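You operate a simulated robot arm through the tools that you are given. There is no shell and no other tool. Be economical: measure what you need, move in short steps, check, and stop when the job is done.

The job below is to be done with a simulated two-armed robot. You get a single attempt, and the scene is never put back.

TASK
Brush the specks off the scale in the hood under a running fan.
Fine: yellow slide at the green band, brush with teal handle back on the plain grey mat, fan off at the end; the orange rubber bulb stays where it lies. Where these are worked on the way, their far stop is far enough and under half their travel is too little: switch marked fan.

Only the result counts: the job must be done as asked and must still hold three seconds after the hand-in. Knocking over, shifting, dropping, spilling or breaking anything else fails it.

THE ROBOT
Two 7-joint arms with two-finger parallel grippers on one trunk, on a base that drives. Base frame: it is fixed to the floor where the robot stands at the start and does not move with it; the origin is under the middle of the robot, x ahead of it, y to its left, z up. Units: m, rad, N and s.
The left shoulder is at the start at [0.05, 0.161, 1.098], the right one opposite. With the tool pointing down near the work surface each hand reaches from about 0.24 to 0.68 m from the robot's upright axis, wherever it stands, measured 20 degrees to its own side. Places, roughly: switch marked fan [0.7, 0, 1.4]; top of the plain grey mat [0.8, 0.7, 0.9]; yellow slide on the hood [0.8, 0.3, 1.3]. Payload 3.43 kg a hand.
The tool frame of a hand sits at the grasp point between the pads (the TCP): z along the fingers, y along the line on which they close. The tips reach 0.03 m beyond it. The gripper opens to 0.094 m. The fingers are 0.028 m wide and 0.01 m thick; the gripper's body (0.05 by 0.096 m) begins 0.055 m behind the TCP.
Orientation is told as [roll, pitch, yaw] about the base's x, y, z axes, in that order, counted from this pose: with the fingers straight down and closing along the base's y, the tool's x points along the base's -x, its y along +y and its z along -z.

THE INTERFACE
- The arms move only by the tool send_rows. It takes "left_series", "right_series" or both (then of equal length, played together; a hand with none holds still); each is a list of rows, each an object of numbers (a shift or turn left out is 0, a gripper value left out holds the last): "tx", "ty", "tz": the shift along the tool's x, y, z in units of 20 mm (1.0 is 20 mm); "ax", "ay", "az": the turn, a rotation vector about the tool's x, y, z in units of 6 degrees (1.0 is 6 degrees); "hand": the gripper command, from -1 (fully open) to 1 (shut), values between in proportion. In form: [{"tx": .., "ty": .., "tz": .., "ax": .., "ay": .., "az": .., "hand": ..}, ...]. A call has 1 to 8 rows; each row shifts and turns the commanded pose from where the row before left it, along the tool's axes as they then stand. A call with a number of a shift or a turn outside -1 to 1 is refused whole. Rows are played at 5 a second. More than 0.05 m and 0.15 rad between two rows, or a gripper value outside its range, and nothing of the call is played. A pose out of reach is approached as far as the arm can. The call stops where the force on the tool passes 90 N (or 10 N more than at its start, if that is more) or the arm is blocked; 0.2 s more then pass. The fingers move at their own pace (about 0.045 m/s each) and stop on an object; they squeeze with about 33 N. The grip force told is the motor's: it shows also when the fingers shut on nothing. Time passes only in rows, and 0.2 s behind the last, so rows that do not move let the fingers close. It gives the time, the measured TCP pose, the force on the tool (base axes), the opening and the grip force at its end, in the units of the frame above (readings bear some noise), with the torque about the TCP (base axes, N m) and any sound that the robot's microphone picked up.
- Cameras (640 x 400 px; columns grow to the right, rows downward): "scene" is now at [0.124, 0.0419, 1.2511]; the picture's right is [0.46, -0.89, 0.00], its down [-0.26, -0.13, -0.96] and it looks along [0.85, 0.44, -0.29] (base axes); focal length 214 px, centre (320, 200). "left" rides on the left gripper at [0.076, -0.014, -0.102] in its tool frame; the picture's right is [0.18, 0.98, 0.00], its down [-0.75, 0.14, -0.64] and it looks along [-0.63, 0.12, 0.77] (tool axes); focal length 243 px, centre (320, 200). "right" rides on the right gripper at [0.076, 0.014, -0.103] in its tool frame; the picture's right is [-0.18, 0.98, 0.00], its down [-0.75, -0.14, -0.64] and it looks along [-0.63, -0.12, 0.77] (tool axes); focal length 243 px, centre (320, 200). There is no depth. A picture from a camera that has moved, and an enlarged one, comes with that camera's place and axes in the base frame and with its lens.
- capture(camera): a new picture of that camera. It takes no simulated time.
- move_column(by): slides the trunk up (or, below 0, down) by that many m; the arms and the scene camera ride with it, the base frame stays. It gives what a move gives, with no picture.
- steer(legs): drives the robot by 1 to 6 legs, each [ahead, left, turn to the left] in m, m and rad, along the robot's own axes; the way and the turn of a leg run together, so that a leg with both is an arc; at most 1.5 m and 3.142 rad a leg. The arms and the cameras ride along, it lands a little off, and it stops where it bumps. It gives what a move gives.
- head_to(pan, tilt): turns the head with the scene camera to pan (to the left, within 1.396 rad either way) and tilt (down, from -0.506 to 1.204), counted from straight ahead of the robot. It gives what a move gives.
- close_up(camera, box): a new picture of the part [left, top, right, bottom] of that camera's present view, enlarged. It takes no simulated time.
- finish_job(): hands the job in; it is judged then, once.

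Go step by step. Nothing tells you exact positions but the pictures and the camera data: compare them with the known pose of the tool, close in by small moves and look again before you grip or let go. The budget is 120 turns and 100 pictures, counting those below and the enlarged ones. Unless the task says otherwise, let go and move clear before handing in, and close with one line.

The tools are called as a command line: name --argument value ..., lists and objects as JSON in quotes. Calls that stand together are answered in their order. send_rows: Moves the arms, as the interface text tells. Its arguments: {"type":"object","properties":{"left_series":{"type":"array","items":{"type":"object","properties":{"tx":{"type":"number"},"ty":{"type":"number"},"tz":{"type":"number"},"ax":{"type":"number"},"ay":{"type":"number"},"az":{"type":"number"},"hand":{"type":"number"}}}},"right_series":{"type":"array","items":{"type":"object","properties":{"tx":{"type":"number"},"ty":{"type":"number"},"tz":{"type":"number"},"ax":{"type":"number"},"ay":{"type":"number"},"az":{"type":"number"},"hand":{"type":"number"}}}}},"required":[]} The other tools are called the same way: move_column (by) slides the trunk up or down; steer (legs) drives the base; head_to (pan, tilt) turns the head that bears the scene camera; capture (camera) takes a picture; close_up (camera, box) takes an enlarged picture of a part of a camera's view; finish_job () hands the job in.

At the start:

```text
time: 0.0
left_position: [0.3917, 0.3906, 0.9997]
left_tool_rot: [-0.001, 0.0, 0.0]
left_force: [-0.1, -0.1, 0.0]
left_wrist_torque: [-0.04, 0.01, 0.02]
left_grip_width: 0.0939
left_grip_force: 0.1
right_position: [0.346, -0.0241, 0.9997]
right_tool_rot: [0.0, 0.002, 0.001]
right_force: [0.7, 0.0, 1.0]
right_wrist_torque: [0.02, -0.03, 0.01]
right_grip_width: 0.094
right_grip_force: 0.1
trunk travel left (down, up): [-0.125, 0.142]
robot x, y, heading: [0.0016, -0.001, 0.0]
head pan, tilt: [0.476, 0.298]
```

scene: 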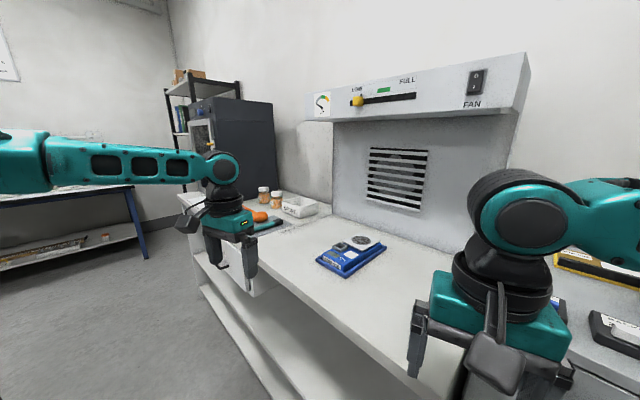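
right: 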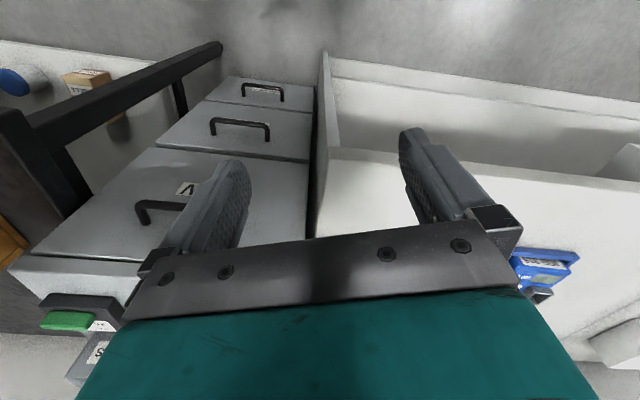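
left: 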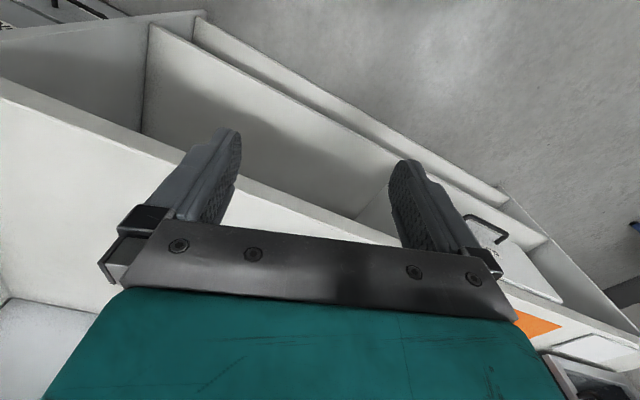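

I see the hood with a slide (yellow knob, green band), a FAN rocker switch, a blue scale on the bench, and a mat with orange bulb, partly hidden by the left arm. I'll look closer at each.

close_up --camera "scene" --box '[300, 60, 540, 210]'

close_up --camera "scene" --box '[180, 170, 400, 300]'

```text
2.67 times, centred on (420, 135) of scene
camera zoom: at [0.124, 0.0419, 1.2511], right [0.46, -0.89, 0.0], down [-0.26, -0.13, -0.96], along [0.85, 0.44, -0.29], focal length 572 px, centre (53, 373)
```

zoom: 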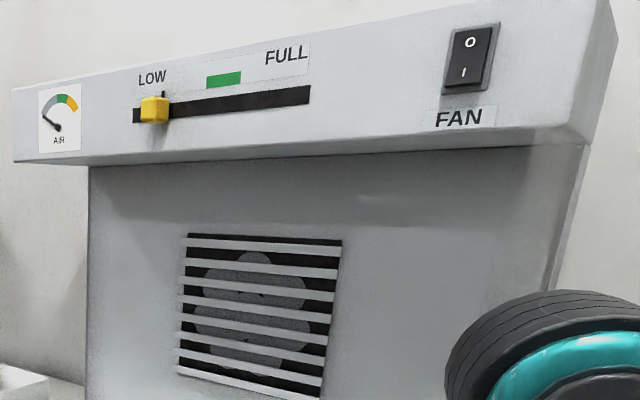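

```text
2.91 times, centred on (290, 235) of scene
camera zoom: at [0.124, 0.0419, 1.2511], right [0.46, -0.89, 0.0], down [-0.26, -0.13, -0.96], along [0.85, 0.44, -0.29], focal length 624 px, centre (407, 98)
```

zoom: 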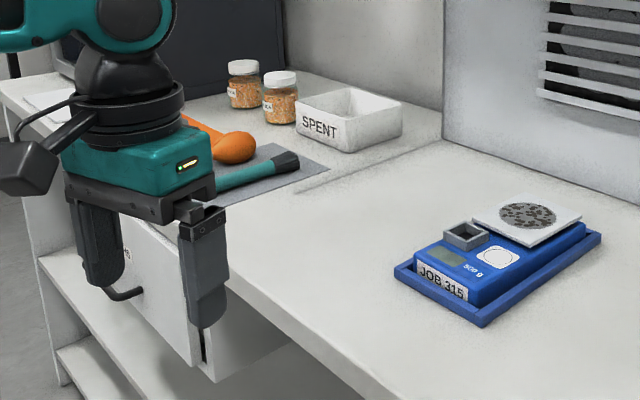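

The bench and hood look turned about 20° clockwise relative to me. I'll raise the trunk for clearance, turn to face the hood squarely, and shift left.

move_column --by 0.12

steer --legs '[[0, 0, -0.34]]'

head_to --pan 0.5 --tilt 0.3

capture --camera "scene"

```text
time: 1.5
left_position: [0.3907, 0.3896, 1.1199]
left_tool_rot: [0.0, -0.001, 0.001]
left_force: [-0.8, 0.3, 0.5]
left_wrist_torque: [0.02, 0.0, 0.02]
left_grip_width: 0.0938
left_grip_force: 0.0
right_position: [0.3464, -0.0234, 1.1196]
right_tool_rot: [-0.001, 0.003, 0.0]
right_force: [-0.9, -0.6, -0.6]
right_wrist_torque: [-0.02, 0.01, 0.0]
right_grip_width: 0.0939
right_grip_force: 0.1
trunk travel left (down, up): [-0.245, 0.022]
robot x, y, heading: [-0.0, -0.0016, -0.001]
head pan, tilt: [0.476, 0.298]
```

```text
time: 3.0
left_position: [0.4999, 0.2375, 1.1198]
left_tool_rot: [0.001, 0.001, -0.34]
left_force: [-0.1, -0.4, -0.1]
left_wrist_torque: [-0.02, 0.04, -0.02]
left_grip_width: 0.094
left_grip_force: 0.0
right_position: [0.319, -0.1391, 1.1203]
right_tool_rot: [-0.001, -0.002, -0.341]
right_force: [-0.3, 0.4, 0.4]
right_wrist_torque: [-0.03, 0.04, 0.0]
right_grip_width: 0.0941
right_grip_force: 0.2
trunk travel left (down, up): [-0.245, 0.022]
robot x, y, heading: [0.0057, 0.0005, -0.335]
head pan, tilt: [0.476, 0.298]
```

```text
time: 3.6
left_position: [0.4993, 0.2366, 1.1198]
left_tool_rot: [0.0, 0.0, -0.34]
left_force: [-0.3, 1.0, -0.3]
left_wrist_torque: [0.01, -0.03, -0.01]
left_grip_width: 0.094
left_grip_force: 0.0
right_position: [0.3175, -0.138, 1.1199]
right_tool_rot: [0.0, 0.001, -0.34]
right_force: [0.4, -0.7, -0.5]
right_wrist_torque: [0.02, 0.01, 0.01]
right_grip_width: 0.0942
right_grip_force: 0.0
trunk travel left (down, up): [-0.245, 0.022]
robot x, y, heading: [-0.0006, -0.0002, -0.343]
head pan, tilt: [0.499, 0.3]
```

```text
94 pictures are left
camera scene: at [0.1309, 0.0005, 1.3709], right [0.16, -0.99, 0.0], down [-0.29, -0.05, -0.96], along [0.94, 0.15, -0.3], focal length 214 px, centre (320, 200)
```

scene: 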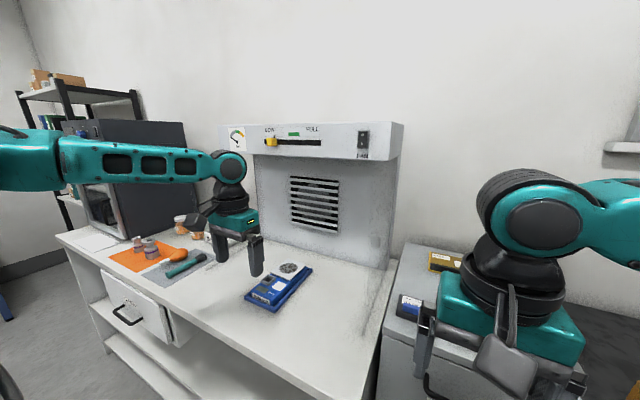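

Good view. Now shift left along the bench.

steer --legs '[[0, 0.35, 0]]'

head_to --pan 0.0 --tilt 0.4

capture --camera "scene"

capture --camera "left"

```text
time: 7.2
left_position: [0.6172, 0.5642, 1.1206]
left_tool_rot: [0.001, 0.0, -0.343]
left_force: [0.3, -0.1, 0.7]
left_wrist_torque: [0.0, 0.01, 0.01]
left_grip_width: 0.0939
left_grip_force: 0.2
right_position: [0.4337, 0.189, 1.1198]
right_tool_rot: [0.002, 0.0, -0.342]
right_force: [-1.0, -0.3, -0.2]
right_wrist_torque: [-0.03, -0.02, 0.03]
right_grip_width: 0.0941
right_grip_force: 0.0
trunk travel left (down, up): [-0.245, 0.022]
robot x, y, heading: [0.1138, 0.3264, -0.344]
head pan, tilt: [0.499, 0.3]
```

```text
time: 8.1
left_position: [0.6158, 0.5657, 1.1192]
left_tool_rot: [0.001, 0.0, -0.341]
left_force: [0.4, -0.1, 0.8]
left_wrist_torque: [0.0, 0.0, 0.0]
left_grip_width: 0.094
left_grip_force: 0.1
right_position: [0.4341, 0.1885, 1.1203]
right_tool_rot: [-0.001, -0.001, -0.343]
right_force: [-0.6, 0.1, -0.3]
right_wrist_torque: [0.0, 0.0, 0.0]
right_grip_width: 0.0943
right_grip_force: 0.1
trunk travel left (down, up): [-0.245, 0.022]
robot x, y, heading: [0.119, 0.3286, -0.339]
head pan, tilt: [0.0, 0.4]
```

```text
93 pictures are left
camera scene: at [0.2426, 0.2824, 1.3616], right [-0.34, -0.94, 0.0], down [-0.37, 0.13, -0.92], along [0.87, -0.31, -0.39], focal length 214 px, centre (320, 200)
```

scene: 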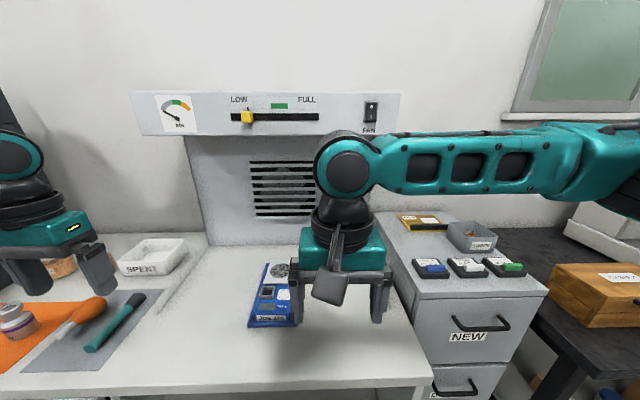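

```text
92 pictures are left
camera left: at [0.5397, 0.5763, 1.2217], right [0.16, 0.99, 0.0], down [0.76, -0.12, 0.64], along [0.63, -0.1, -0.77], focal length 243 px, centre (320, 200)
```

left: 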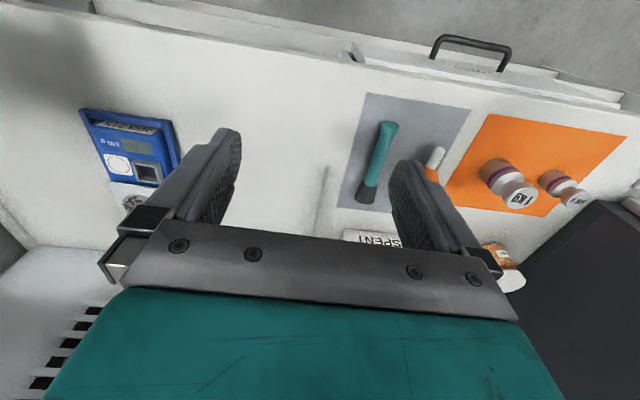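

The hood is now square to me; switch about (0.70, −0.124, 1.36) in robot-relative coordinates, knob 0.30 m left of it. I'll bring the right hand forward and begin turning it to point at the hood, fingers shut.

send_rows --right_series '[{"tx": -1, "ty": -1, "tz": -1, "hand": 1}, {"tx": -1, "ty": -1, "tz": -1}, {"tx": -1, "ty": -1, "tz": -1}, {"tx": -1, "ty": -1, "tz": -1}, {"tx": -0.5, "ty": -1, "tz": -1}, {"ay": -1}, {"ay": -1}, {"ay": -1}]'

send_rows --right_series '[{"ay": -1}, {"ay": -1}, {"ay": -1}, {"ay": -1}, {"ay": -1}, {"ay": -1}, {"ay": -1}, {"ay": -1}]'

send_rows --right_series '[{"ay": -1}, {"ay": -1}, {"ay": -1}, {"ay": -1}, {"tx": -1}, {"tx": -1}, {"tx": -1}, {"tx": -1}]'

capture --camera "right"

capture --camera "scene"

```text
time: 9.9
left_position: [0.6172, 0.5652, 1.1204]
left_tool_rot: [0.0, 0.001, -0.342]
left_force: [-0.2, 0.5, 0.1]
left_wrist_torque: [-0.03, 0.0, -0.01]
left_grip_width: 0.0941
left_grip_force: 0.1
right_position: [0.485, 0.0647, 1.22]
right_tool_rot: [-0.001, -0.318, -0.343]
right_force: [0.2, -0.2, 1.2]
right_wrist_torque: [0.01, 0.0, 0.02]
right_grip_width: 0.0
right_grip_force: 33.3
trunk travel left (down, up): [-0.245, 0.022]
robot x, y, heading: [0.1165, 0.3296, -0.342]
head pan, tilt: [0.0, 0.4]
```

```text
time: 11.7
left_position: [0.6156, 0.5636, 1.1192]
left_tool_rot: [0.001, 0.0, -0.34]
left_force: [-1.0, 0.3, 0.5]
left_wrist_torque: [0.0, 0.02, 0.0]
left_grip_width: 0.094
left_grip_force: 0.0
right_position: [0.486, 0.066, 1.2198]
right_tool_rot: [0.002, -1.154, -0.345]
right_force: [-0.3, 0.1, 1.3]
right_wrist_torque: [0.0, 0.01, -0.01]
right_grip_width: 0.0
right_grip_force: 32.4
trunk travel left (down, up): [-0.245, 0.022]
robot x, y, heading: [0.1169, 0.3302, -0.342]
head pan, tilt: [0.0, 0.4]
```

```text
time: 13.5
left_position: [0.6168, 0.5635, 1.1194]
left_tool_rot: [0.001, 0.001, -0.341]
left_force: [-0.2, -0.9, -0.1]
left_wrist_torque: [-0.02, 0.0, -0.01]
left_grip_width: 0.0941
left_grip_force: 0.0
right_position: [0.4883, 0.0656, 1.3006]
right_tool_rot: [-0.059, -1.571, -0.284]
right_force: [0.4, -0.6, 0.0]
right_wrist_torque: [-0.02, 0.03, -0.01]
right_grip_width: 0.0
right_grip_force: 33.4
right hand out of reach, approached as far as the arm can: row 4
trunk travel left (down, up): [-0.245, 0.022]
robot x, y, heading: [0.1193, 0.3282, -0.338]
head pan, tilt: [0.0, 0.4]
```

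```text
91 pictures are left
camera right: at [0.3966, 0.1118, 1.2238], right [0.33, 0.93, 0.18], down [-0.65, 0.08, 0.75], along [0.68, -0.37, 0.63], focal length 243 px, centre (320, 200)
```

right: 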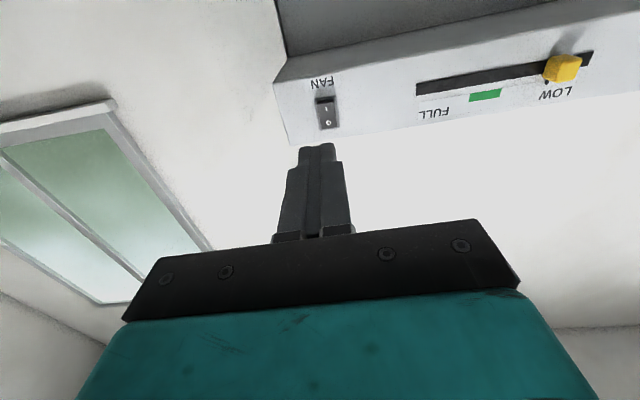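

```text
90 pictures are left
camera scene: at [0.2426, 0.2825, 1.3616], right [-0.34, -0.94, 0.0], down [-0.37, 0.13, -0.92], along [0.87, -0.31, -0.39], focal length 214 px, centre (320, 200)
```

scene: 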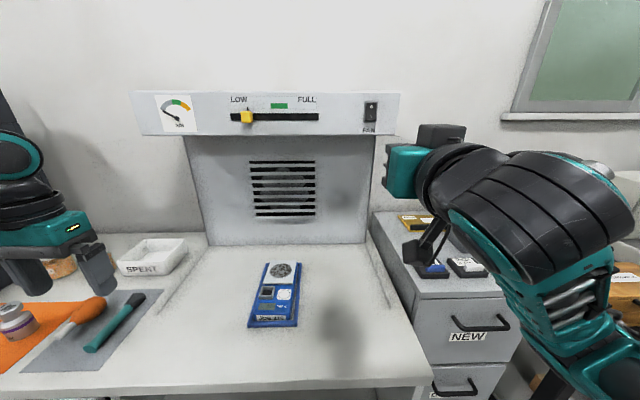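

The right fingers line up with the switch sideways; the "I" half is about z 1.343. Raise 43 mm and approach to a few cm away.

send_rows --right_series '[{"tx": -1, "tz": 1}, {"tx": -1, "tz": 1}, {"tx": -0.15, "tz": 1}, {"tz": 1}, {"tz": 1}, {"tz": 1}, {"tz": 1}, {"tz": 1}]'

capture --camera "right"

close_up --camera "scene" --box '[300, 60, 460, 160]'

```text
time: 15.3
left_position: [0.6167, 0.5643, 1.1205]
left_tool_rot: [0.001, -0.002, -0.343]
left_force: [-0.2, 0.4, -0.4]
left_wrist_torque: [-0.02, 0.0, 0.01]
left_grip_width: 0.094
left_grip_force: 0.1
right_position: [0.6398, 0.011, 1.3422]
right_tool_rot: [2.609, -1.571, -2.951]
right_force: [0.4, 1.0, -0.4]
right_wrist_torque: [0.02, 0.0, 0.01]
right_grip_width: 0.0001
right_grip_force: 32.7
trunk travel left (down, up): [-0.245, 0.022]
robot x, y, heading: [0.1182, 0.3301, -0.344]
head pan, tilt: [0.0, 0.4]
```

```text
89 pictures are left
camera right: at [0.5479, 0.0579, 1.2665], right [0.33, 0.93, 0.18], down [-0.65, 0.08, 0.75], along [0.68, -0.37, 0.63], focal length 243 px, centre (320, 200)
```

right: 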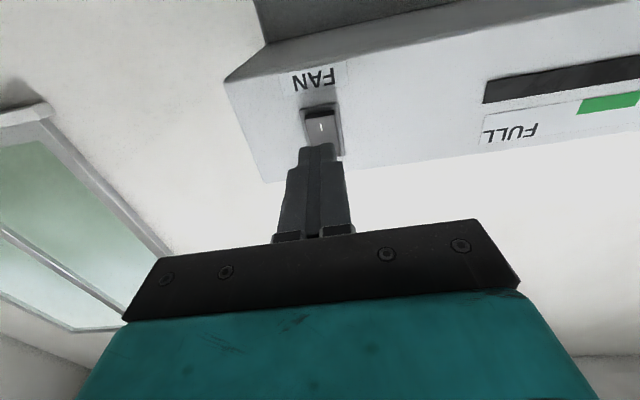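

```text
4.00 times, centred on (380, 110) of scene
camera zoom: at [0.2428, 0.2823, 1.3616], right [-0.34, -0.94, 0.0], down [-0.37, 0.13, -0.92], along [0.87, -0.31, -0.39], focal length 858 px, centre (80, 560)
```

zoom: 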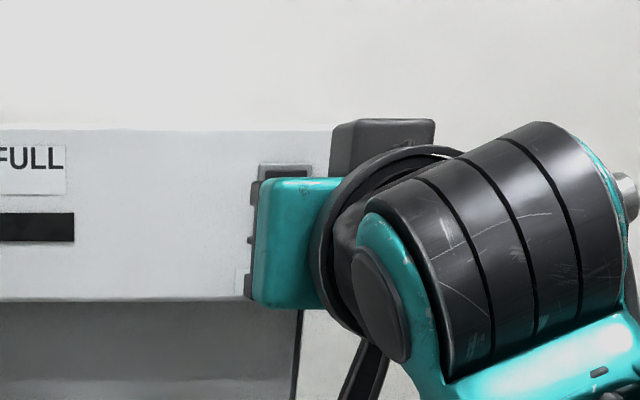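

Aimed just below centre on the "I" half, about 6 cm from contact. Press in gently.

send_rows --right_series '[{"tx": -0.1, "ty": -0.1, "tz": 1}, {"tz": 1}, {"tz": 0.4}, {"tz": 0.3}, {"tz": 0.3}, {"tz": 0.2}]'

capture --camera "right"

```text
time: 16.7
left_position: [0.6085, 0.5659, 1.1231]
left_tool_rot: [0.002, -0.008, -0.343]
left_force: [-0.5, -1.5, -0.3]
left_wrist_torque: [-0.02, -0.01, -0.01]
left_grip_width: 0.0942
left_grip_force: 0.0
right_position: [0.6885, -0.0085, 1.3445]
right_tool_rot: [0.041, -1.564, -0.384]
right_force: [-71.5, 23.8, -39.5]
right_wrist_torque: [-0.03, 0.64, 0.4]
right_grip_width: 0.0004
right_grip_force: 33.2
trunk travel left (down, up): [-0.245, 0.022]
robot x, y, heading: [0.115, 0.3263, -0.346]
head pan, tilt: [0.0, 0.4]
```

```text
87 pictures are left
camera right: at [0.5963, 0.0382, 1.2692], right [0.33, 0.93, 0.18], down [-0.65, 0.08, 0.76], along [0.69, -0.37, 0.63], focal length 243 px, centre (320, 200)
```

right: 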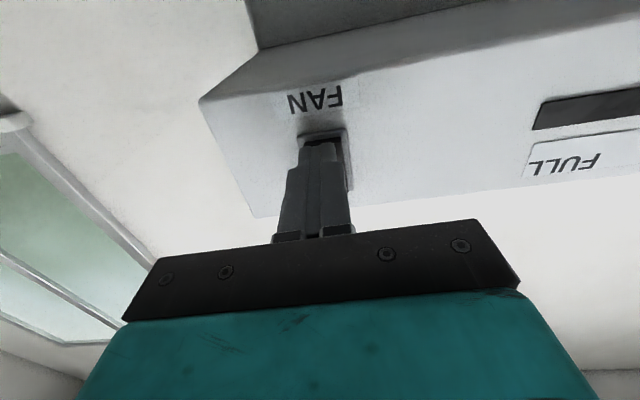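

There's strong contact on the I half. Back off and look whether it switched.

send_rows --right_series '[{"tz": -1}, {"tz": -1}, {"tz": -1}, {"tz": -1}]'

close_up --camera "right" --box '[240, 60, 400, 160]'

close_up --camera "scene" --box '[130, 80, 390, 240]'

```text
time: 17.7
left_position: [0.6164, 0.5646, 1.1197]
left_tool_rot: [-0.001, -0.001, -0.342]
left_force: [0.0, -0.2, 0.4]
left_wrist_torque: [0.02, 0.01, -0.01]
left_grip_width: 0.094
left_grip_force: 0.2
right_position: [0.6225, 0.016, 1.3451]
right_tool_rot: [2.509, -1.568, -2.851]
right_force: [-0.1, 0.4, 0.2]
right_wrist_torque: [0.01, -0.03, 0.02]
right_grip_width: 0.0001
right_grip_force: 33.2
trunk travel left (down, up): [-0.245, 0.022]
robot x, y, heading: [0.1169, 0.3265, -0.34]
head pan, tilt: [0.0, 0.4]
```

```text
4.00 times, centred on (320, 110) of right
camera zoom: at [0.5312, 0.0621, 1.2691], right [0.33, 0.93, 0.18], down [-0.65, 0.08, 0.75], along [0.68, -0.37, 0.63], focal length 970 px, centre (320, 560)
```

zoom: 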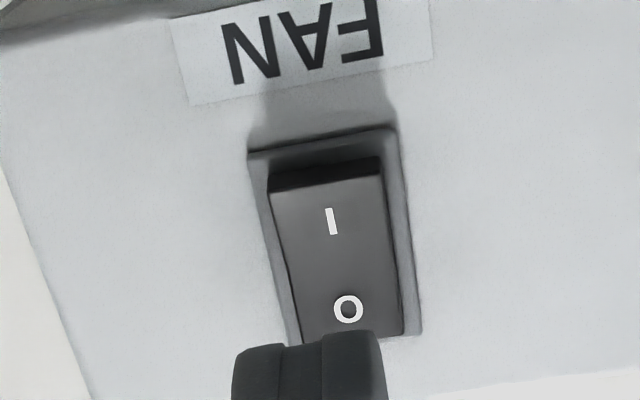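

```text
2.46 times, centred on (260, 160) of scene
camera zoom: at [0.2424, 0.2824, 1.3617], right [-0.34, -0.94, 0.0], down [-0.37, 0.13, -0.92], along [0.87, -0.31, -0.39], focal length 528 px, centre (468, 298)
```

zoom: 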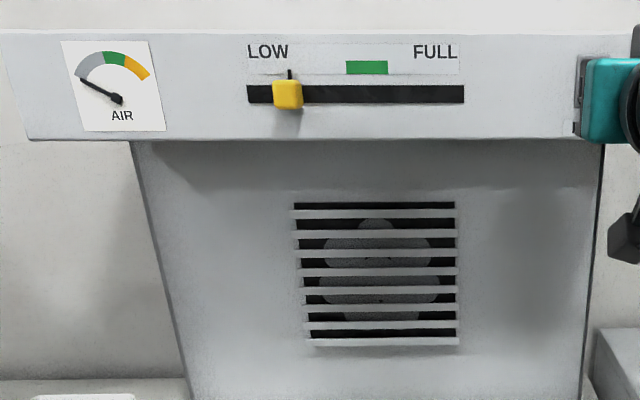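

Unclear whether the rocker flipped. Move the hand aside for a clear look.

send_rows --right_series '[{"tz": -1, "tx": 1, "ty": -1}, {"tz": -1, "tx": 1, "ty": -1}, {"tz": -1, "tx": 1, "ty": -1}, {"tz": -1, "tx": 1, "ty": -1}]'

close_up --camera "scene" --box '[340, 85, 404, 125]'

close_up --camera "right" --box '[300, 40, 460, 140]'

close_up --camera "scene" --box '[250, 150, 330, 220]'

```text
time: 18.7
left_position: [0.617, 0.5636, 1.1216]
left_tool_rot: [-0.001, 0.001, -0.343]
left_force: [-0.7, 0.2, 0.8]
left_wrist_torque: [0.02, -0.01, -0.02]
left_grip_width: 0.094
left_grip_force: 0.0
right_position: [0.52, -0.0352, 1.2653]
right_tool_rot: [1.486, -1.571, -1.826]
right_force: [0.4, 0.3, -0.2]
right_wrist_torque: [0.01, -0.01, 0.02]
right_grip_width: 0.0
right_grip_force: 33.3
trunk travel left (down, up): [-0.245, 0.022]
robot x, y, heading: [0.1171, 0.3299, -0.345]
head pan, tilt: [0.0, 0.4]
```

```text
10.00 times, centred on (372, 105) of scene
camera zoom: at [0.242, 0.2818, 1.3617], right [-0.34, -0.94, 0.0], down [-0.37, 0.13, -0.92], along [0.87, -0.31, -0.39], focal length 2145 px, centre (-200, 1150)
```

zoom: 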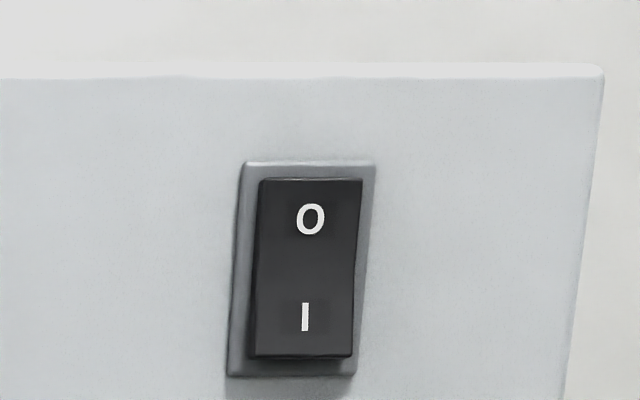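

```text
4.00 times, centred on (380, 90) of right
camera zoom: at [0.4281, 0.0123, 1.1886], right [0.33, 0.93, 0.18], down [-0.65, 0.08, 0.75], along [0.68, -0.37, 0.63], focal length 970 px, centre (80, 640)
```

zoom: 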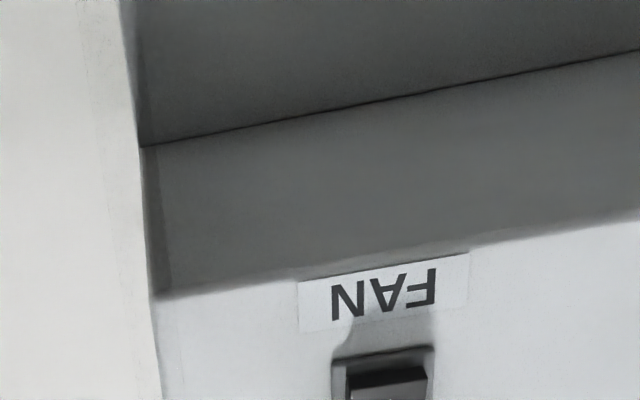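

```text
5.71 times, centred on (290, 185) of scene
camera zoom: at [0.242, 0.2818, 1.3617], right [-0.34, -0.94, 0.0], down [-0.37, 0.13, -0.92], along [0.87, -0.31, -0.39], focal length 1226 px, centre (491, 286)
```

zoom: 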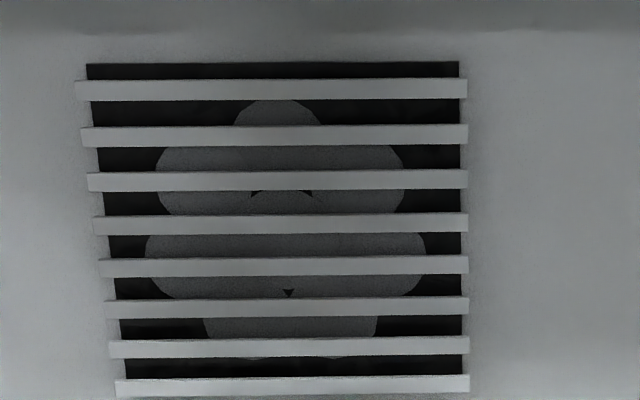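

The I end still stands out and no sound, so the fan is off: the finger edge crossed the pivot/bezel. I'll tilt the fingers 18° upward so their lower corner leads, and press lower on the rocker.

send_rows --right_series '[{"ay": -1}, {"ay": -1}, {"ay": -1}]'

send_rows --right_series '[{"tx": -0.21, "ty": 0.5, "tz": 0.92}, {"tx": -0.21, "ty": 0.5, "tz": 0.92}, {"tx": -0.21, "ty": 0.5, "tz": 0.92}, {"tx": -0.21, "ty": 0.5, "tz": 0.92}, {"tx": -0.21, "ty": 0.5, "tz": 0.92}, {"tx": -0.21, "ty": 0.5, "tz": 0.92}, {"tx": -0.21, "ty": 0.5, "tz": 0.92}, {"tx": -0.21, "ty": 0.5, "tz": 0.92}]'

capture --camera "right"

```text
time: 19.5
left_position: [0.6159, 0.5633, 1.12]
left_tool_rot: [0.0, 0.001, -0.342]
left_force: [0.3, -0.3, -0.1]
left_wrist_torque: [-0.03, 0.02, -0.01]
left_grip_width: 0.0941
left_grip_force: 0.0
right_position: [0.5216, -0.0349, 1.2656]
right_tool_rot: [3.141, -1.255, 2.797]
right_force: [0.1, -0.4, 0.4]
right_wrist_torque: [0.01, 0.0, -0.01]
right_grip_width: 0.0
right_grip_force: 33.1
trunk travel left (down, up): [-0.245, 0.022]
robot x, y, heading: [0.1175, 0.3279, -0.342]
head pan, tilt: [0.0, 0.4]
```

```text
time: 20.1
left_position: [0.6105, 0.5639, 1.1218]
left_tool_rot: [0.0, -0.005, -0.347]
left_force: [0.5, -0.3, -0.1]
left_wrist_torque: [-0.03, -0.02, 0.02]
left_grip_width: 0.0939
left_grip_force: 0.1
right_position: [0.5423, -0.0277, 1.2785]
right_tool_rot: [3.14, -1.271, 2.786]
right_force: [-44.6, 8.8, -13.3]
right_wrist_torque: [0.6, 0.44, -0.2]
right_grip_width: 0.0
right_grip_force: 32.8
trunk travel left (down, up): [-0.245, 0.022]
robot x, y, heading: [0.1129, 0.3309, -0.345]
head pan, tilt: [0.0, 0.4]
stopped in row 3 (right hand): the force on the tool passed its limit at 112 N (the readings are from after the stop); the commanded pose is now the measured one
```

```text
81 pictures are left
camera right: at [0.4767, 0.0102, 1.1746], right [0.29, 0.94, 0.18], down [-0.83, 0.16, 0.53], along [0.47, -0.3, 0.83], focal length 243 px, centre (320, 200)
```

right: 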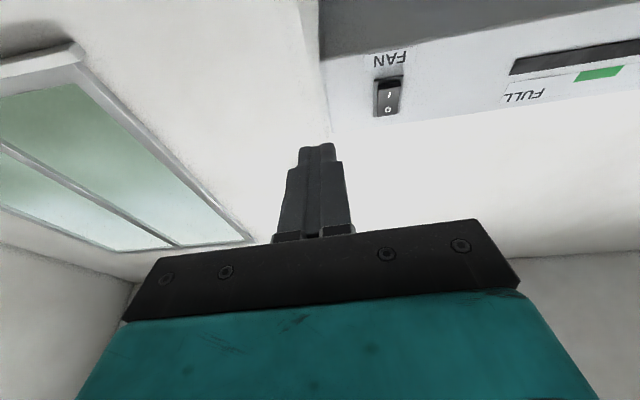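

Unexpected contact; look at the scene before moving.

capture --camera "scene"

capture --camera "left"

```text
80 pictures are left
camera scene: at [0.2343, 0.2837, 1.3622], right [-0.34, -0.94, 0.0], down [-0.36, 0.13, -0.92], along [0.87, -0.31, -0.38], focal length 214 px, centre (320, 200)
```

scene: 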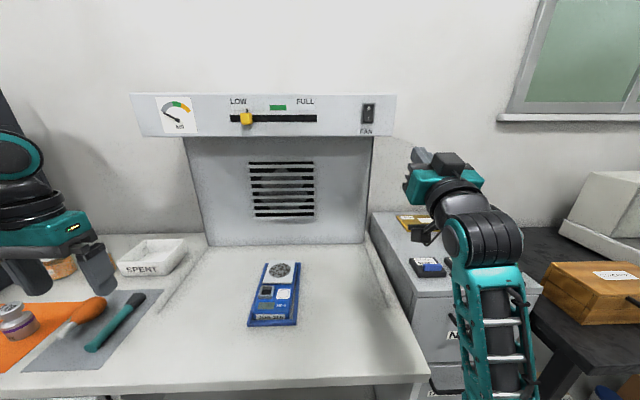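

```text
79 pictures are left
camera left: at [0.5338, 0.5761, 1.2235], right [0.16, 0.99, 0.0], down [0.75, -0.12, 0.65], along [0.64, -0.1, -0.76], focal length 243 px, centre (320, 200)
```

left: 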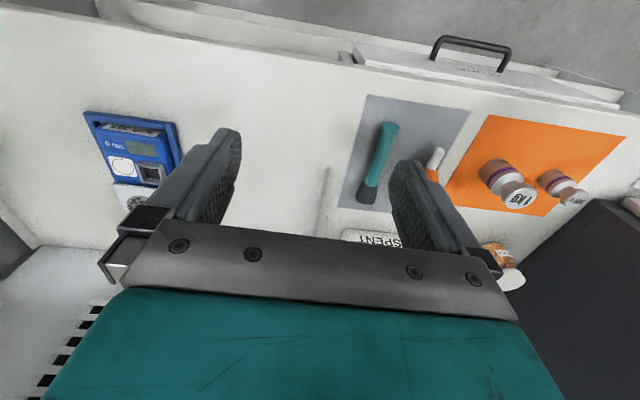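

The right elbow hung low and its forearm struck the bench/cabinet front. I'll back out and tip the fingers 30° below horizontal instead, so the elbow stays up.

send_rows --right_series '[{"tx": 0.21, "ty": -0.5, "tz": -0.92}, {"tx": 0.21, "ty": -0.5, "tz": -0.92}, {"ay": 1}, {"ay": 1}, {"ay": 1}, {"ay": 1}]'

send_rows --right_series '[{"ay": 1}, {"ay": 1}, {"ay": 1}, {"ay": 1}]'

capture --camera "scene"

```text
time: 21.6
left_position: [0.616, 0.5636, 1.1196]
left_tool_rot: [-0.001, -0.001, -0.343]
left_force: [-0.3, 0.1, 0.3]
left_wrist_torque: [0.03, 0.03, 0.0]
left_grip_width: 0.094
left_grip_force: 0.0
right_position: [0.516, -0.0358, 1.2555]
right_tool_rot: [-0.024, -1.437, -0.329]
right_force: [0.6, 0.2, -1.5]
right_wrist_torque: [0.02, -0.02, 0.02]
right_grip_width: 0.0
right_grip_force: 33.2
trunk travel left (down, up): [-0.245, 0.022]
robot x, y, heading: [0.1171, 0.3303, -0.35]
head pan, tilt: [0.0, 0.4]
```

```text
time: 22.6
left_position: [0.6165, 0.5639, 1.1197]
left_tool_rot: [-0.001, 0.0, -0.344]
left_force: [0.3, 1.1, 0.4]
left_wrist_torque: [-0.05, 0.02, 0.01]
left_grip_width: 0.094
left_grip_force: 0.1
right_position: [0.5147, -0.0335, 1.2555]
right_tool_rot: [-0.006, -1.017, -0.346]
right_force: [-0.4, -0.3, -0.2]
right_wrist_torque: [0.0, 0.01, -0.01]
right_grip_width: 0.0
right_grip_force: 33.4
trunk travel left (down, up): [-0.245, 0.022]
robot x, y, heading: [0.1165, 0.3283, -0.344]
head pan, tilt: [0.0, 0.4]
```

```text
78 pictures are left
camera scene: at [0.2417, 0.2842, 1.3616], right [-0.34, -0.94, 0.0], down [-0.37, 0.13, -0.92], along [0.87, -0.31, -0.39], focal length 214 px, centre (320, 200)
```

scene: 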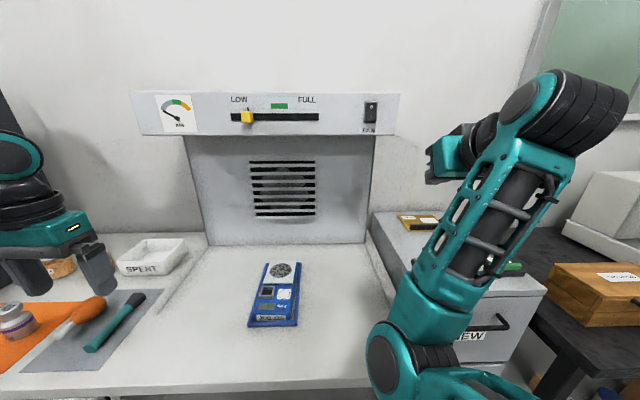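

Elbow is still low but clear. Raise and shift over first, then approach horizontally to just short of the rocker.

send_rows --right_series '[{"tx": -0.745, "ty": 0.82, "tz": -0.46}, {"tx": -0.745, "ty": 0.82, "tz": -0.46}, {"tx": -0.745, "ty": 0.82, "tz": -0.46}, {"tx": -0.745, "ty": 0.82, "tz": -0.46}, {"tx": -0.745, "ty": 0.82, "tz": -0.46}]'

send_rows --right_series '[{"tx": -0.484, "tz": 0.784}, {"tx": -0.484, "tz": 0.784}, {"tx": -0.484, "tz": 0.784}, {"tx": -0.484, "tz": 0.784}, {"tx": -0.484, "tz": 0.784}, {"tx": -0.484, "tz": 0.784}, {"tx": -0.484, "tz": 0.784}]'

capture --camera "right"

capture --camera "scene"

```text
time: 23.8
left_position: [0.616, 0.5635, 1.1195]
left_tool_rot: [-0.001, 0.001, -0.346]
left_force: [0.1, 0.4, -0.3]
left_wrist_torque: [0.0, -0.03, -0.03]
left_grip_width: 0.0942
left_grip_force: 0.1
right_position: [0.5184, -0.0368, 1.2678]
right_tool_rot: [-0.007, -1.023, -0.348]
right_force: [-0.9, -0.1, -0.3]
right_wrist_torque: [-0.03, -0.01, 0.03]
right_grip_width: 0.0
right_grip_force: 33.1
right hand out of reach, approached as far as the arm can: row 1, 2, 3, 4, 5
trunk travel left (down, up): [-0.245, 0.022]
robot x, y, heading: [0.1112, 0.3259, -0.349]
head pan, tilt: [0.0, 0.4]
```

```text
time: 24.7
left_position: [0.6069, 0.5657, 1.1243]
left_tool_rot: [-0.002, -0.012, -0.348]
left_force: [0.1, -0.4, 1.0]
left_wrist_torque: [-0.01, 0.01, -0.02]
left_grip_width: 0.0941
left_grip_force: 0.0
right_position: [0.5608, -0.0506, 1.2693]
right_tool_rot: [0.001, -0.998, -0.351]
right_force: [-50.3, 19.9, -1.7]
right_wrist_torque: [-0.26, -0.62, 0.77]
right_grip_width: 0.0001
right_grip_force: 32.2
trunk travel left (down, up): [-0.245, 0.022]
robot x, y, heading: [0.1126, 0.3279, -0.35]
head pan, tilt: [0.0, 0.4]
stopped in row 4 (right hand): the force on the tool passed its limit at 111 N (the readings are from after the stop); the commanded pose is now the measured one
```

```text
77 pictures are left
camera right: at [0.4451, 0.0042, 1.261], right [0.43, 0.89, 0.16], down [-0.17, -0.09, 0.98], along [0.89, -0.45, 0.12], focal length 243 px, centre (320, 200)
```

right: 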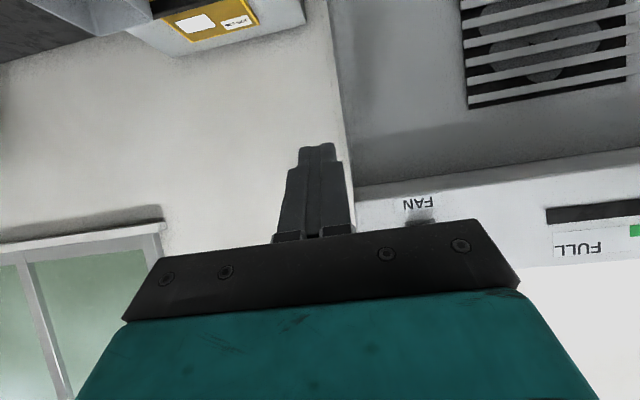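

```text
76 pictures are left
camera scene: at [0.2294, 0.2867, 1.363], right [-0.34, -0.94, 0.0], down [-0.36, 0.13, -0.92], along [0.87, -0.32, -0.38], focal length 214 px, centre (320, 200)
```

scene: 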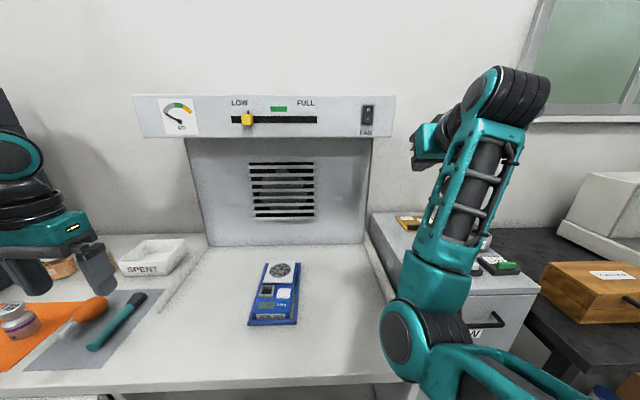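

The elbow keeps bumping the bench front. I'll retract a little and back the robot 0.1 m off so the arm is more extended.

send_rows --right_series '[{"tx": 0.484, "tz": -0.784}, {"tx": 0.484, "tz": -0.784}, {"tx": 0.484, "tz": -0.784}]'

steer --legs '[[-0.1, 0, 0]]'

send_rows --right_series '[{"tx": -0.745, "tz": -0.46}, {"tx": -0.745, "tz": -0.46}, {"tx": -0.745, "tz": -0.46}, {"tx": -0.745, "tz": -0.46}]'

capture --camera "scene"

```text
time: 25.5
left_position: [0.6165, 0.5624, 1.1205]
left_tool_rot: [0.001, -0.001, -0.346]
left_force: [0.3, -0.3, 0.0]
left_wrist_torque: [0.01, -0.02, 0.04]
left_grip_width: 0.0938
left_grip_force: 0.1
right_position: [0.5242, -0.0381, 1.2629]
right_tool_rot: [-0.002, -0.991, -0.348]
right_force: [0.1, 0.2, 0.2]
right_wrist_torque: [0.03, -0.03, 0.01]
right_grip_width: 0.0001
right_grip_force: 32.6
right hand out of reach, approached as far as the arm can: row 3
trunk travel left (down, up): [-0.245, 0.022]
robot x, y, heading: [0.1172, 0.3319, -0.35]
head pan, tilt: [0.0, 0.4]
```

```text
time: 26.6
left_position: [0.5209, 0.5968, 1.1206]
left_tool_rot: [0.0, -0.002, -0.348]
left_force: [-0.5, 0.0, -0.1]
left_wrist_torque: [0.04, -0.03, 0.0]
left_grip_width: 0.0942
left_grip_force: 0.0
right_position: [0.4286, -0.0053, 1.2639]
right_tool_rot: [0.002, -0.993, -0.349]
right_force: [0.2, 0.6, -0.1]
right_wrist_torque: [-0.04, -0.03, 0.01]
right_grip_width: 0.0001
right_grip_force: 33.0
trunk travel left (down, up): [-0.245, 0.022]
robot x, y, heading: [0.0223, 0.3615, -0.347]
head pan, tilt: [0.0, 0.4]
```

```text
time: 27.6
left_position: [0.5235, 0.596, 1.1202]
left_tool_rot: [0.0, -0.001, -0.346]
left_force: [0.2, 0.0, -0.5]
left_wrist_torque: [-0.01, 0.01, -0.02]
left_grip_width: 0.0939
left_grip_force: 0.0
right_position: [0.4487, -0.0129, 1.324]
right_tool_rot: [-0.001, -0.993, -0.349]
right_force: [0.3, -0.5, -0.4]
right_wrist_torque: [-0.01, -0.06, 0.02]
right_grip_width: 0.0
right_grip_force: 33.0
right hand out of reach, approached as far as the arm can: row 1, 2, 3, 4
trunk travel left (down, up): [-0.245, 0.022]
robot x, y, heading: [0.0211, 0.362, -0.346]
head pan, tilt: [0.0, 0.4]
```

```text
75 pictures are left
camera scene: at [0.1462, 0.3166, 1.3616], right [-0.34, -0.94, 0.0], down [-0.37, 0.13, -0.92], along [0.87, -0.31, -0.39], focal length 214 px, centre (320, 200)
```

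scene: 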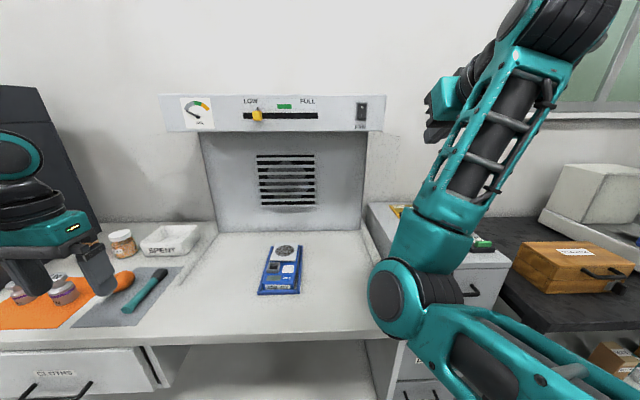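

The elbow now has clearance. Approach forward and leftward toward the switch.

send_rows --right_series '[{"tx": -0.6, "ty": 0.7, "tz": 0.7}, {"tx": -0.6, "ty": 0.7, "tz": 0.7}, {"tx": -0.546, "ty": 0.7, "tz": 0.838}, {"tx": -0.546, "ty": 0.7, "tz": 0.838}, {"tx": -0.546, "ty": 0.7, "tz": 0.838}, {"tx": -0.546, "ty": 0.7, "tz": 0.838}]'

capture --camera "scene"

capture --camera "right"

```text
time: 29.0
left_position: [0.5219, 0.5964, 1.1205]
left_tool_rot: [0.001, 0.0, -0.347]
left_force: [1.1, 0.9, 0.0]
left_wrist_torque: [0.02, 0.0, -0.05]
left_grip_width: 0.0942
left_grip_force: 0.0
right_position: [0.5876, 0.0257, 1.329]
right_tool_rot: [0.0, -0.991, -0.35]
right_force: [0.2, 0.1, -0.3]
right_wrist_torque: [-0.02, 0.0, -0.02]
right_grip_width: 0.0
right_grip_force: 33.5
trunk travel left (down, up): [-0.245, 0.022]
robot x, y, heading: [0.0208, 0.3641, -0.353]
head pan, tilt: [0.0, 0.4]
```

```text
74 pictures are left
camera scene: at [0.1465, 0.3166, 1.3616], right [-0.34, -0.94, 0.0], down [-0.37, 0.13, -0.92], along [0.87, -0.31, -0.39], focal length 214 px, centre (320, 200)
```

scene: 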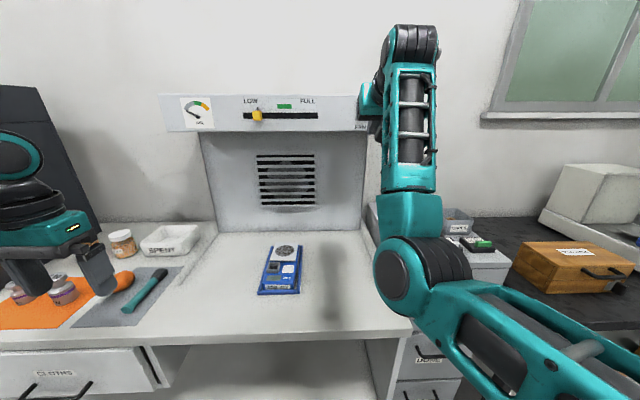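

```text
73 pictures are left
camera right: at [0.4727, 0.0822, 1.3212], right [0.43, 0.89, 0.15], down [-0.17, -0.09, 0.98], along [0.89, -0.45, 0.11], focal length 243 px, centre (320, 200)
```

right: 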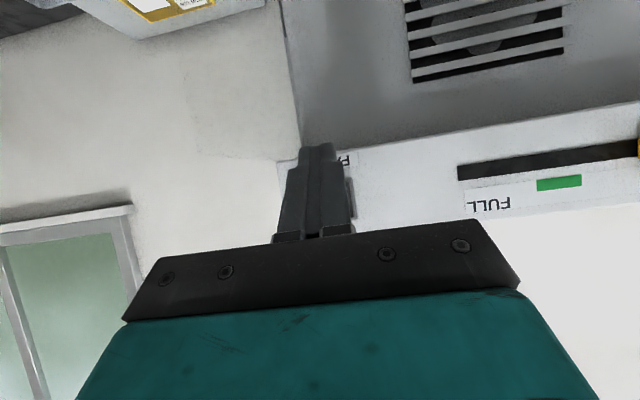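

Aligned sideways; raise 15 mm then press in slowly.

send_rows --right_series '[{"tx": -0.63, "tz": -0.41}, {"tx": -0.546, "tz": 0.838}, {"tx": -0.546, "tz": 0.838}, {"tx": -0.546, "tz": 0.838}, {"tx": -0.546, "tz": 0.838}]'

send_rows --right_series '[{"tx": -0.273, "tz": 0.419}, {"tx": -0.273, "tz": 0.419}, {"tx": -0.273, "tz": 0.419}, {"tx": -0.2, "tz": 0.3}]'

capture --camera "right"

capture --camera "scene"

```text
time: 30.2
left_position: [0.5215, 0.596, 1.1205]
left_tool_rot: [0.0, -0.001, -0.347]
left_force: [-0.3, 0.5, -0.4]
left_wrist_torque: [0.03, 0.02, -0.02]
left_grip_width: 0.094
left_grip_force: 0.0
right_position: [0.6638, -0.0025, 1.3439]
right_tool_rot: [0.002, -0.991, -0.35]
right_force: [0.0, -0.3, 0.3]
right_wrist_torque: [0.01, -0.05, -0.02]
right_grip_width: 0.0001
right_grip_force: 32.5
trunk travel left (down, up): [-0.245, 0.022]
robot x, y, heading: [0.0214, 0.3657, -0.35]
head pan, tilt: [0.0, 0.4]
```

```text
time: 31.2
left_position: [0.5211, 0.597, 1.1188]
left_tool_rot: [0.001, -0.001, -0.348]
left_force: [-0.2, -0.2, 0.2]
left_wrist_torque: [0.01, -0.01, 0.01]
left_grip_width: 0.0941
left_grip_force: 0.0
right_position: [0.6855, -0.0106, 1.3428]
right_tool_rot: [0.002, -0.991, -0.351]
right_force: [0.2, -0.3, -0.7]
right_wrist_torque: [-0.01, -0.01, 0.0]
right_grip_width: 0.0
right_grip_force: 33.3
right hand out of reach, approached as far as the arm can: row 3
trunk travel left (down, up): [-0.245, 0.022]
robot x, y, heading: [0.0218, 0.3651, -0.349]
head pan, tilt: [0.0, 0.4]
```

```text
72 pictures are left
camera right: at [0.5697, 0.0448, 1.3358], right [0.43, 0.89, 0.15], down [-0.17, -0.09, 0.98], along [0.89, -0.45, 0.11], focal length 243 px, centre (320, 200)
```

right: 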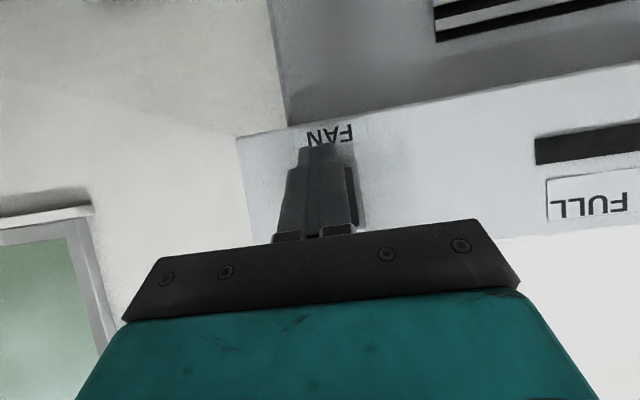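

```text
71 pictures are left
camera scene: at [0.146, 0.3166, 1.3617], right [-0.34, -0.94, 0.0], down [-0.37, 0.13, -0.92], along [0.87, -0.31, -0.39], focal length 214 px, centre (320, 200)
```

scene: 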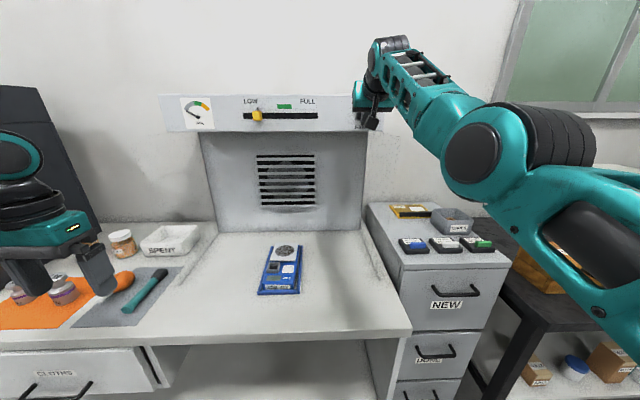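

Nearly touching but the arm is at its reach limit. Retract 4 cm, drive ahead 4 cm, then press.

send_rows --right_series '[{"tx": 0.546, "tz": -0.838}, {"tx": 0.546, "tz": -0.838}]'

steer --legs '[[0.04, 0, 0]]'

capture --camera "right"

```text
time: 31.8
left_position: [0.5215, 0.5966, 1.1196]
left_tool_rot: [-0.001, 0.0, -0.347]
left_force: [-0.6, -0.5, 0.0]
left_wrist_torque: [0.01, -0.01, -0.01]
left_grip_width: 0.094
left_grip_force: 0.0
right_position: [0.6501, 0.0028, 1.3448]
right_tool_rot: [0.0, -0.991, -0.35]
right_force: [0.9, 0.2, 0.3]
right_wrist_torque: [-0.01, 0.02, -0.06]
right_grip_width: 0.0001
right_grip_force: 32.7
trunk travel left (down, up): [-0.245, 0.022]
robot x, y, heading: [0.0202, 0.3669, -0.342]
head pan, tilt: [0.0, 0.4]
```

```text
time: 32.7
left_position: [0.558, 0.5854, 1.1201]
left_tool_rot: [0.0, -0.001, -0.347]
left_force: [-0.2, 0.5, -0.4]
left_wrist_torque: [0.03, 0.01, -0.02]
left_grip_width: 0.094
left_grip_force: 0.1
right_position: [0.6879, -0.0104, 1.3443]
right_tool_rot: [0.0, -0.99, -0.351]
right_force: [-13.4, 4.9, -8.7]
right_wrist_torque: [0.12, 0.4, 0.06]
right_grip_width: 0.0001
right_grip_force: 33.2
trunk travel left (down, up): [-0.245, 0.022]
robot x, y, heading: [0.0581, 0.3495, -0.352]
head pan, tilt: [0.0, 0.4]
```

```text
70 pictures are left
camera right: at [0.5722, 0.0457, 1.3367], right [0.43, 0.89, 0.15], down [-0.16, -0.09, 0.98], along [0.89, -0.45, 0.11], focal length 243 px, centre (320, 200)
```

right: 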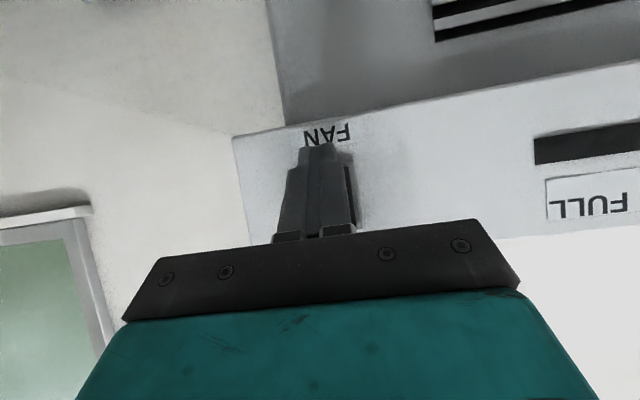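

Just touching (13 N). Press in with small steps.

send_rows --right_series '[{"tx": -0.15, "tz": 0.24}, {"tx": -0.15, "tz": 0.24}, {"tx": -0.15, "tz": 0.24}, {"tx": -0.15, "tz": 0.24}, {}]'

capture --camera "scene"

```text
time: 33.6
left_position: [0.5502, 0.5858, 1.1241]
left_tool_rot: [0.0, -0.012, -0.35]
left_force: [0.1, -0.2, -0.5]
left_wrist_torque: [0.03, -0.02, 0.03]
left_grip_width: 0.0938
left_grip_force: 0.1
right_position: [0.6878, -0.0103, 1.3445]
right_tool_rot: [-0.002, -0.959, -0.349]
right_force: [-49.5, 15.1, 1.2]
right_wrist_torque: [0.16, 0.28, -0.02]
right_grip_width: 0.0002
right_grip_force: 32.9
trunk travel left (down, up): [-0.245, 0.022]
robot x, y, heading: [0.0552, 0.3484, -0.348]
head pan, tilt: [0.0, 0.4]
stopped in row 4 (right hand): the force on the tool passed its limit at 96 N (the readings are from after the stop); the commanded pose is now the measured one
```

```text
69 pictures are left
camera scene: at [0.1712, 0.3064, 1.3633], right [-0.34, -0.94, 0.0], down [-0.36, 0.13, -0.93], along [0.87, -0.32, -0.38], focal length 214 px, centre (320, 200)
```

scene: 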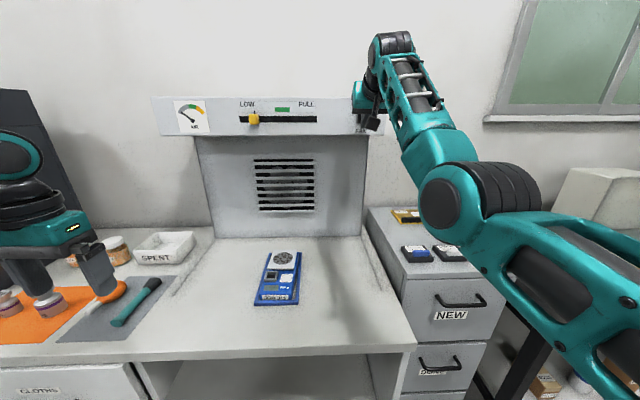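

It went rigid. Back off a few cm and inspect switch, gauge and fan.

send_rows --right_series '[{"tx": 0.546, "tz": -0.838}, {"tx": 0.546, "tz": -0.838, "ty": -1}, {"tx": 1, "tz": -0.838, "ty": -1}, {"tx": 1, "tz": -0.838, "ty": -1}, {"tx": 1, "ty": -1}]'

close_up --camera "scene" --box '[320, 80, 400, 130]'

close_up --camera "scene" --box '[150, 85, 310, 215]'

```text
time: 34.8
left_position: [0.5638, 0.5916, 1.1148]
left_tool_rot: [-0.01, 0.004, -0.342]
left_force: [-0.8, 0.9, 0.2]
left_wrist_torque: [-0.01, -0.01, -0.01]
left_grip_width: 0.0938
left_grip_force: 0.0
right_position: [0.59, -0.0308, 1.3148]
right_tool_rot: [-0.017, -0.979, -0.295]
right_force: [57.0, 39.7, 32.7]
right_wrist_torque: [0.42, -1.44, 1.08]
right_grip_width: 0.0002
right_grip_force: 33.3
trunk travel left (down, up): [-0.245, 0.022]
robot x, y, heading: [0.061, 0.3504, -0.343]
head pan, tilt: [0.0, 0.4]
```

```text
8.00 times, centred on (360, 105) of scene
camera zoom: at [0.1906, 0.3137, 1.3619], right [-0.34, -0.94, 0.01], down [-0.37, 0.12, -0.92], along [0.87, -0.31, -0.39], focal length 1716 px, centre (0, 960)
```

zoom: 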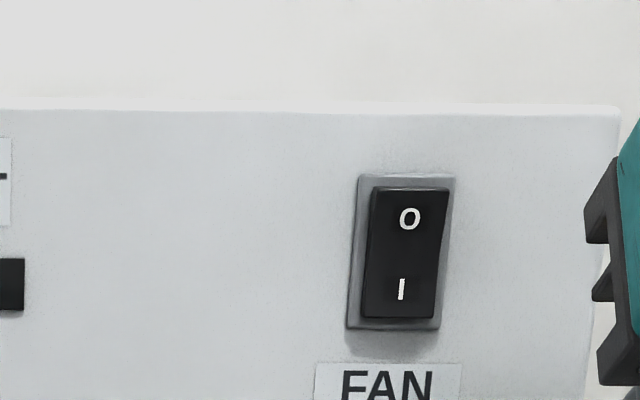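

```text
3.08 times, centred on (230, 150) of scene
camera zoom: at [0.1906, 0.3137, 1.3619], right [-0.34, -0.94, 0.01], down [-0.37, 0.12, -0.92], along [0.87, -0.31, -0.39], focal length 660 px, centre (597, 354)
```

zoom: 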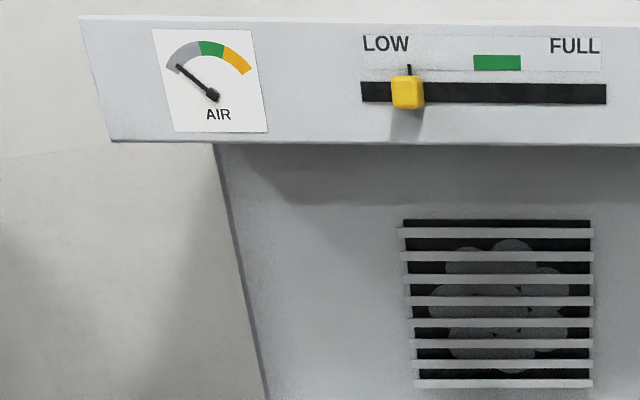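

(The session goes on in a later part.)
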